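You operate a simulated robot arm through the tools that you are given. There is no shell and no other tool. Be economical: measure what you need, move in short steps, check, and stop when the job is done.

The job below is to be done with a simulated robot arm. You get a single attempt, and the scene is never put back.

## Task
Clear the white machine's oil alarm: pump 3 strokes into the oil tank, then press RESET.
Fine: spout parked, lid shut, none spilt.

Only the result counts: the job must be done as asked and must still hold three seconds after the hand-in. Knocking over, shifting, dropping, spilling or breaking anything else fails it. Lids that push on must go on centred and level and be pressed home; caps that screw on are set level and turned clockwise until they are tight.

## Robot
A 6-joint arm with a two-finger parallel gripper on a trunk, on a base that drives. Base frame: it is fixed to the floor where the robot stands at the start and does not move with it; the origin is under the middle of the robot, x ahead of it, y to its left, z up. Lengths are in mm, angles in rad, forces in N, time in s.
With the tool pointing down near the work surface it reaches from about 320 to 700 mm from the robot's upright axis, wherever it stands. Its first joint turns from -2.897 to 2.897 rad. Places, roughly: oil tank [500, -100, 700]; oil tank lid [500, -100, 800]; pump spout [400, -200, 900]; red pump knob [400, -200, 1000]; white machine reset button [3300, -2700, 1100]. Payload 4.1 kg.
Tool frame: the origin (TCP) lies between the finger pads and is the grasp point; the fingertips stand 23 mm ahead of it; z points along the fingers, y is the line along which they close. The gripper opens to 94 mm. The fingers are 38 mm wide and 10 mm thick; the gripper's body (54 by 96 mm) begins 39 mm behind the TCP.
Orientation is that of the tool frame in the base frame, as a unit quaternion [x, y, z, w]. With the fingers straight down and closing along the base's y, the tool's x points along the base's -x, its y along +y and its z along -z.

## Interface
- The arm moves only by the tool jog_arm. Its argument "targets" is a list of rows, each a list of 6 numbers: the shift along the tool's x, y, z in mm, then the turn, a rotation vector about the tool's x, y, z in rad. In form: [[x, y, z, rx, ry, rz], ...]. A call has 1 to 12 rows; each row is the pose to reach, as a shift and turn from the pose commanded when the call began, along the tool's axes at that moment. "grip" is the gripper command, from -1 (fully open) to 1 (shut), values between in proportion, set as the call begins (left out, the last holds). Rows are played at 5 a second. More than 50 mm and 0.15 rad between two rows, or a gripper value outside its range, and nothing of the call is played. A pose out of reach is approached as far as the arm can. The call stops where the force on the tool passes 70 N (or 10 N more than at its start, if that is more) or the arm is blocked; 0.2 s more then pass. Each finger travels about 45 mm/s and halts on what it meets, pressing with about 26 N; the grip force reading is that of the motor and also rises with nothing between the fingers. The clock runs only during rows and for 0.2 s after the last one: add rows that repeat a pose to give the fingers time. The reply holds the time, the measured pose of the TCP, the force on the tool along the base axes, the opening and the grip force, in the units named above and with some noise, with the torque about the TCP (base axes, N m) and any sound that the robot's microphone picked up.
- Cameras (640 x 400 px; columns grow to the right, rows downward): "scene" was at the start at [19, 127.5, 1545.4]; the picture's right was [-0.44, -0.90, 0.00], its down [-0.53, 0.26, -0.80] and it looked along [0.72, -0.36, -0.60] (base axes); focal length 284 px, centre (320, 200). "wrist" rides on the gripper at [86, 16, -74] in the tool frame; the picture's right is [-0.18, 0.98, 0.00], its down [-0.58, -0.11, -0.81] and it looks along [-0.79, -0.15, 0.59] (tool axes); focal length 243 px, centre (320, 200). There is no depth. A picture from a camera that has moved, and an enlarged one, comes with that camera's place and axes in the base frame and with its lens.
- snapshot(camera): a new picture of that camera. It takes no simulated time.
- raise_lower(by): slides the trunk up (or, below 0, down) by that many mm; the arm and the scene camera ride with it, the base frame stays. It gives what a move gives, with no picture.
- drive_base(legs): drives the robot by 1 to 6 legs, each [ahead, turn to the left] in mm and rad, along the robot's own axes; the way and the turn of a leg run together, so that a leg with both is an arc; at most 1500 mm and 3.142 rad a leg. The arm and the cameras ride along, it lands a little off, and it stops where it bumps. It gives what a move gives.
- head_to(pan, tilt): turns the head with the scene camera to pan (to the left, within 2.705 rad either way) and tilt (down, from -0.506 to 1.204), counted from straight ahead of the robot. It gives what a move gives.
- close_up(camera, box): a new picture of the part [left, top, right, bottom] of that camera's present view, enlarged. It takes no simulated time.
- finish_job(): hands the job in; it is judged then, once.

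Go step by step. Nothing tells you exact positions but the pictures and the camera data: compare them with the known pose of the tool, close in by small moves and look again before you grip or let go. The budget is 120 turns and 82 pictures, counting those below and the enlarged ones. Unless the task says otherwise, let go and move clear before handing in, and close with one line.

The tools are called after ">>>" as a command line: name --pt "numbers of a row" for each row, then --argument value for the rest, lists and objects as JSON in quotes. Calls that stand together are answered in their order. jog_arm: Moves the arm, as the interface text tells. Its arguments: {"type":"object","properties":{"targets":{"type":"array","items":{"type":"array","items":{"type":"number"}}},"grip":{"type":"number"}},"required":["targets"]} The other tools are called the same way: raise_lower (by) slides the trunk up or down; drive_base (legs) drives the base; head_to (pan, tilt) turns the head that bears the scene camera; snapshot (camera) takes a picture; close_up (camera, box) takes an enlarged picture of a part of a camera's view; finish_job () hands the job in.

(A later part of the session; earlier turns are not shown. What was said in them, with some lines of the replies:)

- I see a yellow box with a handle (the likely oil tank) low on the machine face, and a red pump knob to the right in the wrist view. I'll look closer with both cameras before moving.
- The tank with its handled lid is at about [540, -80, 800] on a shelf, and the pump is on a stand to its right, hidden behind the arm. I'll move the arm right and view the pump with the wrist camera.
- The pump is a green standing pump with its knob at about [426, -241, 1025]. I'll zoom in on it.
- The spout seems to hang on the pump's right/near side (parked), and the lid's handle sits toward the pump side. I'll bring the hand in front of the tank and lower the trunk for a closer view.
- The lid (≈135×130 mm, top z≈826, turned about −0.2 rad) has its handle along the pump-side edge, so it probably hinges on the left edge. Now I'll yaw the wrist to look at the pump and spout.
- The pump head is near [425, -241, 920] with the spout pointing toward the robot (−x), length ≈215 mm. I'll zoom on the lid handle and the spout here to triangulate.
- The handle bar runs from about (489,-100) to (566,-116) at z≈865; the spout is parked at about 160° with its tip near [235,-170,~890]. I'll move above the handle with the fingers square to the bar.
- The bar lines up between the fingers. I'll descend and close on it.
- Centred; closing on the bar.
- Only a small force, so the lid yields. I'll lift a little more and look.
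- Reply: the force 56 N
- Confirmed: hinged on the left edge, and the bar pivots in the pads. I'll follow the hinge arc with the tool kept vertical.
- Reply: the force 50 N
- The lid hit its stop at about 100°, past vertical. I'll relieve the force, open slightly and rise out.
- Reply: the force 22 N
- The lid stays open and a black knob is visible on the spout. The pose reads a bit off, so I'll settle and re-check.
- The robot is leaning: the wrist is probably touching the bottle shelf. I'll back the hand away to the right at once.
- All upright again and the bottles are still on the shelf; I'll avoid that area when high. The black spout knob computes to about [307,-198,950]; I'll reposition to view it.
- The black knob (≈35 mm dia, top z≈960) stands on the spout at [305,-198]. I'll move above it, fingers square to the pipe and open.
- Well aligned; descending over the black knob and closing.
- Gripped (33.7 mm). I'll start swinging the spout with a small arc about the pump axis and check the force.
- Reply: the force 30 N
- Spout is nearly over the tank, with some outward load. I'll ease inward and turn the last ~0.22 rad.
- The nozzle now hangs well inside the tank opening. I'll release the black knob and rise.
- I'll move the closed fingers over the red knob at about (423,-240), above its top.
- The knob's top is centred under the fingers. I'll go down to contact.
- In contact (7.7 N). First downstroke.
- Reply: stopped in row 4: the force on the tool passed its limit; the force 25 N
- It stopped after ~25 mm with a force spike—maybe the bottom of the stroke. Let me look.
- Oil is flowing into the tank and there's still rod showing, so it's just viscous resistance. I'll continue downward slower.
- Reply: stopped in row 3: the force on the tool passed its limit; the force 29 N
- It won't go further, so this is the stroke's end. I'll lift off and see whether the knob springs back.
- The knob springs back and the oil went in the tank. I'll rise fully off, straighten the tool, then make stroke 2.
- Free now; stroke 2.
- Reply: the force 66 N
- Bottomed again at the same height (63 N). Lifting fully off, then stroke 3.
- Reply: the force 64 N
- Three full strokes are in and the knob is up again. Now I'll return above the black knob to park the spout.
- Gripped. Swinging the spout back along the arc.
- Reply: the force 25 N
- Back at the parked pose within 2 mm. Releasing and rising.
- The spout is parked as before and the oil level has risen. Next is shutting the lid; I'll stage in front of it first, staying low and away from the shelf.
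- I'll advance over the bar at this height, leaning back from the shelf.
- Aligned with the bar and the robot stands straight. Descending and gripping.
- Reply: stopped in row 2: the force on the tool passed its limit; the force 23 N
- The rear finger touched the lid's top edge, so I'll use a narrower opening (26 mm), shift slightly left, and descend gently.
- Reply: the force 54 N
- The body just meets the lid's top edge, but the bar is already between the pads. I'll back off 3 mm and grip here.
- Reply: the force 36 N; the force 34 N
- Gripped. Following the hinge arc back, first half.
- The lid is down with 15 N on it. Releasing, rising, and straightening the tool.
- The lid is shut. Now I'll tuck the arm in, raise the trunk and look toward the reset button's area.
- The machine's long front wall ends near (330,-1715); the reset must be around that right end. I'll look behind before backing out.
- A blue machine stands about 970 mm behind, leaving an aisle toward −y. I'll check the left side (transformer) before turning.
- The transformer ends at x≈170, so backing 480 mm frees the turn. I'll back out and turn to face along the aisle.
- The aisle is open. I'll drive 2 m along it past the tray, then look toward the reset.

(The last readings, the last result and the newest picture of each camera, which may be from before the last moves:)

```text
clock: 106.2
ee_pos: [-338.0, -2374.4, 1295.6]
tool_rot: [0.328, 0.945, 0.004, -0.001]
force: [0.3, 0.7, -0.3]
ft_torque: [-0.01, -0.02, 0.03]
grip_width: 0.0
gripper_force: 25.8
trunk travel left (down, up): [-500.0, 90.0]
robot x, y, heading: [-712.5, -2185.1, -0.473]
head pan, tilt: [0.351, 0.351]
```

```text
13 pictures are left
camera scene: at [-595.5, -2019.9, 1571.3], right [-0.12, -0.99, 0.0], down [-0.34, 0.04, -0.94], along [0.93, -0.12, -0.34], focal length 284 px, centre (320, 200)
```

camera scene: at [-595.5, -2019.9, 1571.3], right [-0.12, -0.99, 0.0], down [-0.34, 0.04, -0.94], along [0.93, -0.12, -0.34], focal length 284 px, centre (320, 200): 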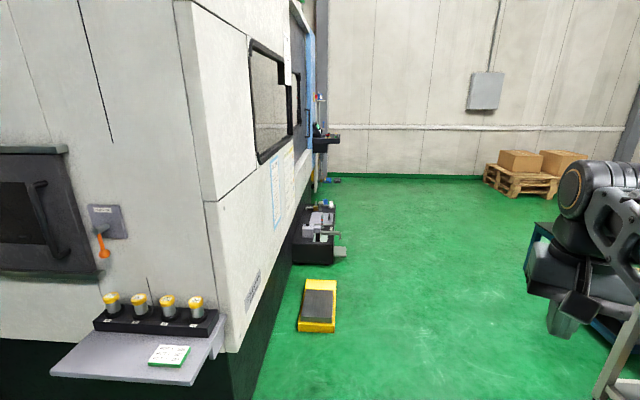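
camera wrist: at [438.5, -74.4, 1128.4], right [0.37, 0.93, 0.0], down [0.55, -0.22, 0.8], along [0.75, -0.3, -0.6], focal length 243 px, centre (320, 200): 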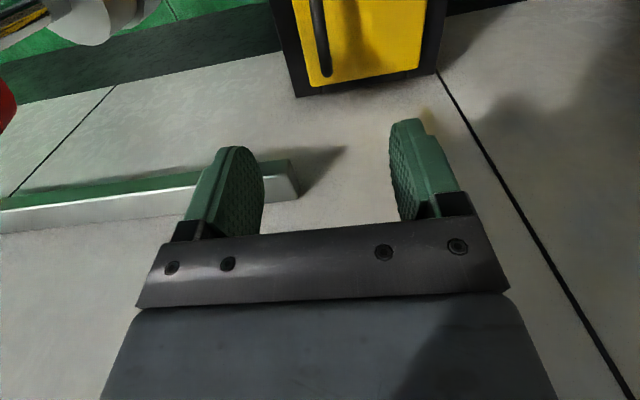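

The panel with the reset is visible far ahead on the machine's end side; floor items lie along the machine to y≈−2650. I'll drive a line that clears them.

>>> drive_base --legs '[[0, 0.14], [1500, 0], [1500, 0]]'

>>> head_to --pan 0.6 --tilt 0.35

>>> snapshot --camera "scene"

```text
clock: 121.3
ee_pos: [2511.5, -3309.1, 1294.7]
tool_rot: [0.267, 0.964, 0.004, -0.001]
force: [0.5, 0.0, 0.7]
ft_torque: [0.03, 0.01, 0.05]
grip_width: 0.0
gripper_force: 25.6
trunk travel left (down, up): [-500.0, 90.0]
robot x, y, heading: [2118.2, -3169.2, -0.343]
head pan, tilt: [0.351, 0.351]
```

```text
clock: 122.0
ee_pos: [2511.9, -3310.3, 1295.7]
tool_rot: [0.266, 0.964, 0.004, -0.001]
force: [-0.1, 0.5, -0.1]
ft_torque: [0.01, 0.01, -0.02]
grip_width: 0.1
gripper_force: 26.1
trunk travel left (down, up): [-500.0, 90.0]
robot x, y, heading: [2116.1, -3167.4, -0.343]
head pan, tilt: [0.6, 0.351]
```

```text
12 pictures are left
camera scene: at [2206.8, -2969.0, 1571.4], right [0.25, -0.97, 0.0], down [-0.33, -0.09, -0.94], along [0.91, 0.24, -0.34], focal length 284 px, centre (320, 200)
```

scene: 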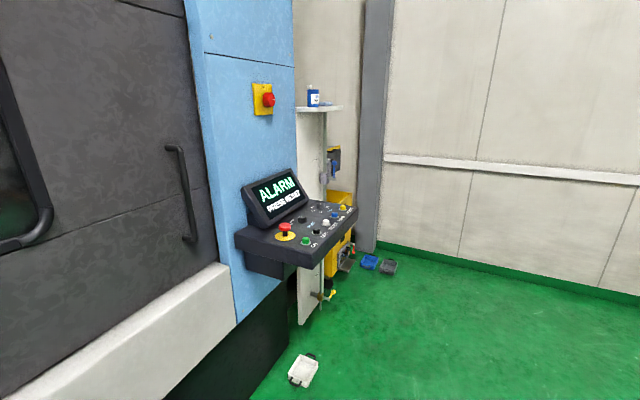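

The console shows "ALARM PRESS RESET" — the oil condition is met. Let me zoom on the buttons.

>>> close_up --camera "scene" --box '[225, 160, 369, 270]'

```text
3.64 times, centred on (297, 215) of scene
camera zoom: at [2206.8, -2969.0, 1571.4], right [0.25, -0.97, 0.0], down [-0.33, -0.09, -0.94], along [0.91, 0.24, -0.34], focal length 1032 px, centre (404, 146)
```

zoom: 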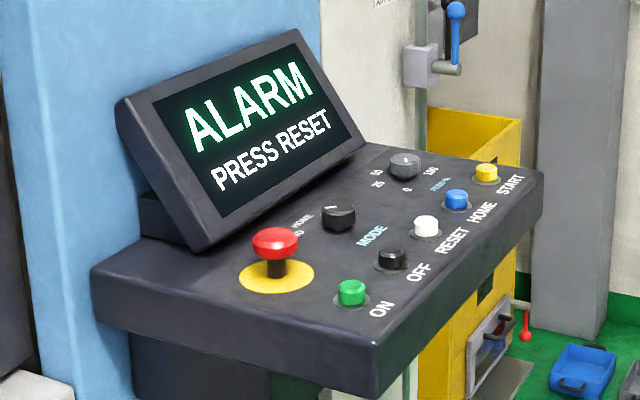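

The white button is RESET (label just below-right of it), at roughly [3225,-2725,1100] on a console facing −y. I'll drive to stand about 480 mm in front of it.

>>> drive_base --legs '[[0, 0.303], [1010, 0], [0, 1.41]]'

>>> head_to --pan 0.0 --tilt 0.75

>>> snapshot --camera "scene"

>>> snapshot --camera "wrist"

```text
clock: 131.7
ee_pos: [3194.4, -2798.1, 1296.3]
tool_rot: [-0.56, 0.829, 0.001, -0.003]
force: [-0.3, 0.0, -0.4]
ft_torque: [0.01, 0.01, 0.02]
grip_width: 0.2
gripper_force: 25.7
trunk travel left (down, up): [-500.0, 90.0]
robot x, y, heading: [3115.0, -3207.3, 1.379]
head pan, tilt: [0.6, 0.351]
```

```text
clock: 132.7
ee_pos: [3194.7, -2797.2, 1295.7]
tool_rot: [-0.559, 0.829, 0.002, -0.003]
force: [0.0, -0.6, -0.4]
ft_torque: [0.02, -0.01, -0.01]
grip_width: 0.2
gripper_force: 25.7
trunk travel left (down, up): [-500.0, 90.0]
robot x, y, heading: [3116.3, -3206.1, 1.383]
head pan, tilt: [0.0, 0.75]
```

```text
10 pictures are left
camera scene: at [2958.9, -3155.1, 1535.8], right [0.98, -0.19, 0.0], down [-0.13, -0.67, -0.73], along [0.14, 0.72, -0.68], focal length 284 px, centre (320, 200)
```

scene: 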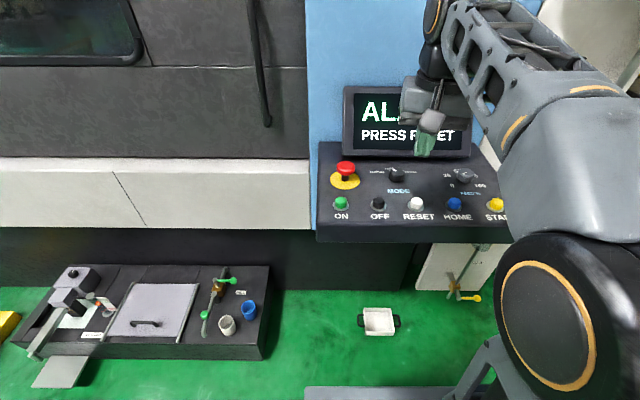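

```text
9 pictures are left
camera wrist: at [3148.7, -2870.2, 1370.7], right [-0.84, 0.54, 0.0], down [0.32, 0.5, 0.8], along [0.43, 0.68, -0.59], focal length 243 px, centre (320, 200)
```

wrist: 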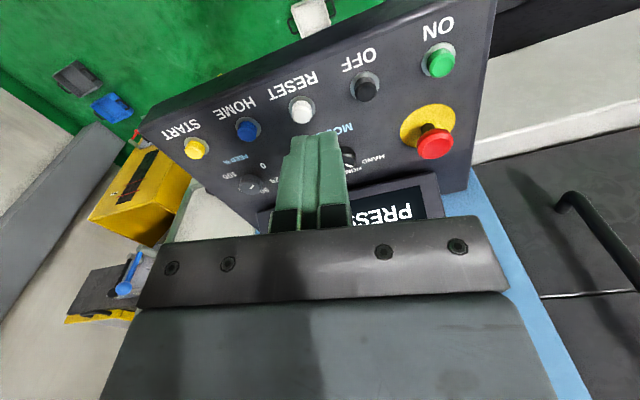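

Triangulated RESET: about [3286,-2706,1055]. I'll bring the closed fingers above it.

>>> jog_arm --pt "-40 -17 0 0 0 0" --pt "-80 -34 20 0 0 0" --pt "-118.7 -50.8 50 0 0 0" --pt "-118.7 -50.8 90 0 0 0" --pt "-118.7 -50.8 130 0 0 0" --pt "-118.7 -50.8 165 0 0 0"

>>> snapshot --camera "wrist"

>>> close_up --camera "scene" --box '[320, 80, 512, 250]'

```text
refused: row 3 steps farther than a row can; nothing moved
```

```text
8 pictures are left
camera wrist: at [3148.7, -2870.2, 1370.7], right [-0.84, 0.54, 0.0], down [0.32, 0.5, 0.8], along [0.43, 0.68, -0.59], focal length 243 px, centre (320, 200)
```

wrist: 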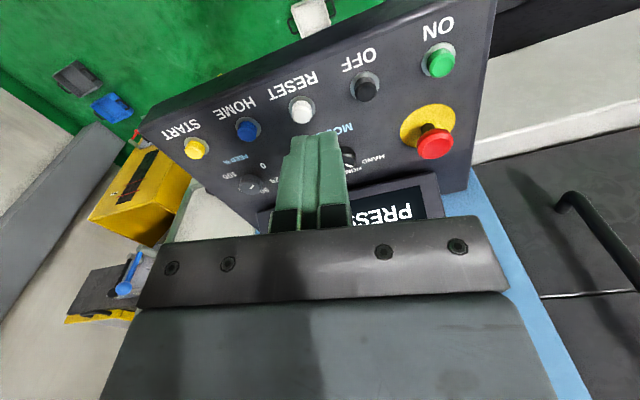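

```text
2.35 times, centred on (416, 165) of scene
camera zoom: at [2958.9, -3155.1, 1535.8], right [0.98, -0.19, 0.0], down [-0.13, -0.67, -0.73], along [0.14, 0.72, -0.68], focal length 668 px, centre (94, 282)
```

zoom: 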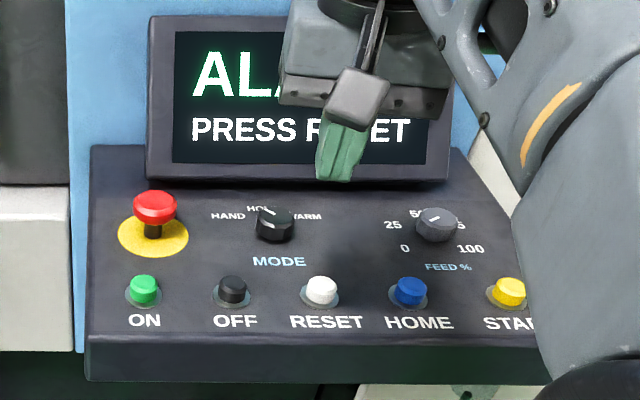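

The step was too large; nothing moved. Repeating with smaller rows.

>>> jog_arm --pt "-30 -13 0 0 0 0" --pt "-60 -26 10 0 0 0" --pt "-90 -39 25 0 0 0" --pt "-118.7 -50.8 50 0 0 0" --pt "-118.7 -50.8 90 0 0 0" --pt "-118.7 -50.8 130 0 0 0" --pt "-118.7 -50.8 165 0 0 0"

>>> snapshot --camera "wrist"

>>> close_up --camera "scene" --box '[320, 80, 512, 250]'

```text
clock: 134.3
ee_pos: [3285.7, -2706.5, 1130.5]
tool_rot: [-0.56, 0.829, 0.001, -0.003]
force: [0.1, 0.9, 0.1]
ft_torque: [-0.01, -0.01, -0.01]
grip_width: 0.1
gripper_force: 26.2
trunk travel left (down, up): [-500.0, 90.0]
robot x, y, heading: [3117.3, -3207.1, 1.382]
head pan, tilt: [0.0, 0.75]
```

```text
6 pictures are left
camera wrist: at [3238.9, -2779.6, 1205.1], right [-0.84, 0.54, 0.0], down [0.32, 0.5, 0.8], along [0.43, 0.68, -0.59], focal length 243 px, centre (320, 200)
```

wrist: 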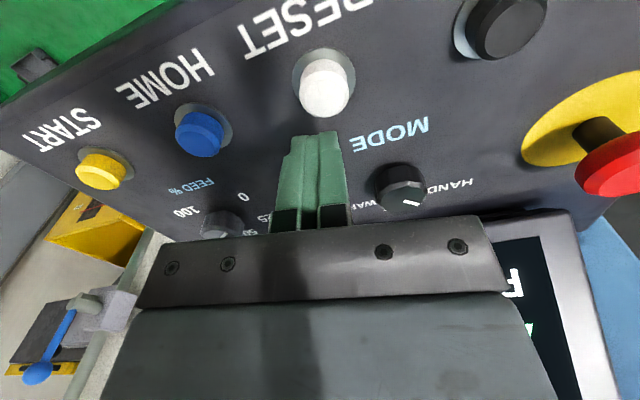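

```text
2.35 times, centred on (416, 165) of scene
camera zoom: at [2959.1, -3154.8, 1535.8], right [0.98, -0.19, 0.0], down [-0.13, -0.67, -0.73], along [0.14, 0.72, -0.68], focal length 668 px, centre (94, 282)
```

zoom: 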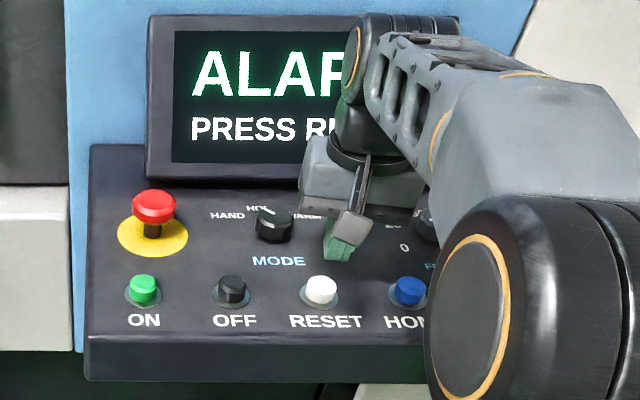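

Refined button top: [3278,-2714,1071]. Small correction, then descend to contact.

>>> jog_arm --pt "9 4.8 0 0 0 0" --pt "9 4.8 15 0 0 0" --pt "9 4.8 26 0 0 0"

>>> snapshot --camera "wrist"

```text
clock: 135.1
ee_pos: [3277.6, -2713.3, 1103.1]
tool_rot: [-0.56, 0.829, 0.001, -0.003]
force: [1.2, -0.9, 1.0]
ft_torque: [0.0, 0.02, 0.0]
grip_width: 0.0
gripper_force: 25.7
trunk travel left (down, up): [-500.0, 90.0]
robot x, y, heading: [3114.9, -3209.2, 1.379]
head pan, tilt: [0.0, 0.75]
```

```text
4 pictures are left
camera wrist: at [3231.2, -2785.8, 1178.7], right [-0.84, 0.54, 0.0], down [0.32, 0.5, 0.8], along [0.43, 0.68, -0.59], focal length 243 px, centre (320, 200)
```

wrist: 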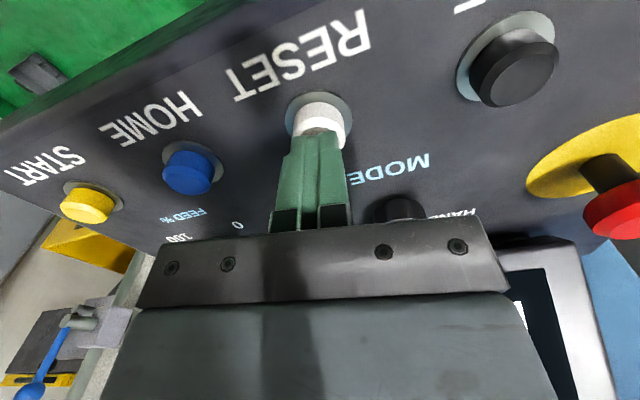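

The fingers are right over RESET. Pressing slowly.

>>> jog_arm --pt "0 0 4 0 0 0" --pt "0 0 8 0 0 0" --pt "0 0 11 0 0 0" --pt "0 0 13 0 0 0"

```text
clock: 136.1
ee_pos: [3277.1, -2712.6, 1096.2]
tool_rot: [-0.559, 0.829, 0.005, 0.002]
force: [0.6, 4.2, 47.2]
ft_torque: [-0.27, 0.16, -0.02]
grip_width: 0.1
gripper_force: 26.1
trunk travel left (down, up): [-500.0, 90.0]
robot x, y, heading: [3117.4, -3206.3, 1.38]
head pan, tilt: [0.0, 0.75]
heard: click
```

A click was heard under 47 N. Lifting off and checking the display.

>>> jog_arm --pt "0 0 -15 0 0 0" --pt "0 0 -50 0 0 0" --pt "0 0 -95 0 0 0" --pt "20 0 -135 0 0 0" --pt "60 10 -160 0 0 0" --pt "60 10 -160 0 0 0"

>>> close_up --camera "scene" --box '[320, 60, 512, 250]'

```text
clock: 137.5
ee_pos: [3247.0, -2764.2, 1251.6]
tool_rot: [-0.559, 0.829, 0.001, -0.002]
force: [-0.1, -0.4, 0.2]
ft_torque: [0.0, 0.01, 0.02]
grip_width: 0.0
gripper_force: 25.8
trunk travel left (down, up): [-500.0, 90.0]
robot x, y, heading: [3114.0, -3209.8, 1.381]
head pan, tilt: [0.0, 0.75]
```

```text
2.11 times, centred on (416, 155) of scene
camera zoom: at [2958.9, -3155.1, 1535.7], right [0.98, -0.19, 0.0], down [-0.13, -0.67, -0.73], along [0.14, 0.72, -0.68], focal length 598 px, centre (118, 295)
```

zoom: 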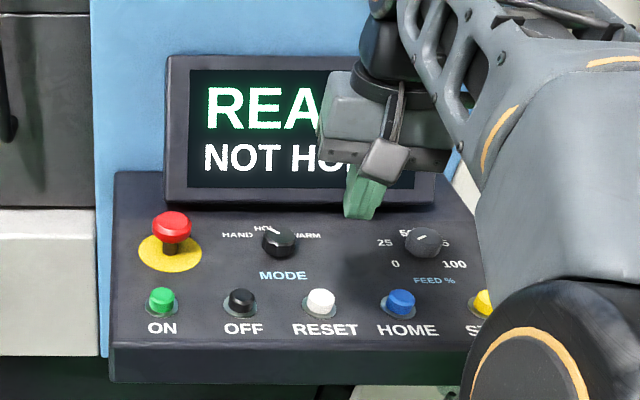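

The display now reads "READY / NOT HOMED", so the alarm is cleared. The hand is clear, the spout is parked and the lid is shut, so I'm handing in.

>>> finish_job

```text
The job is handed in.
```

The white machine's oil alarm is cleared: I pumped three full strokes into the tank, parked the spout, shut the lid and pressed RESET. The display changed from "ALARM / PRESS RESET" to "READY", with a second line that looks like "NOT HOMED" (partly hidden by the arm). I saw no oil spilt. The hand briefly pushed against the bottle shelf, but both bottles were still standing when I checked right after.
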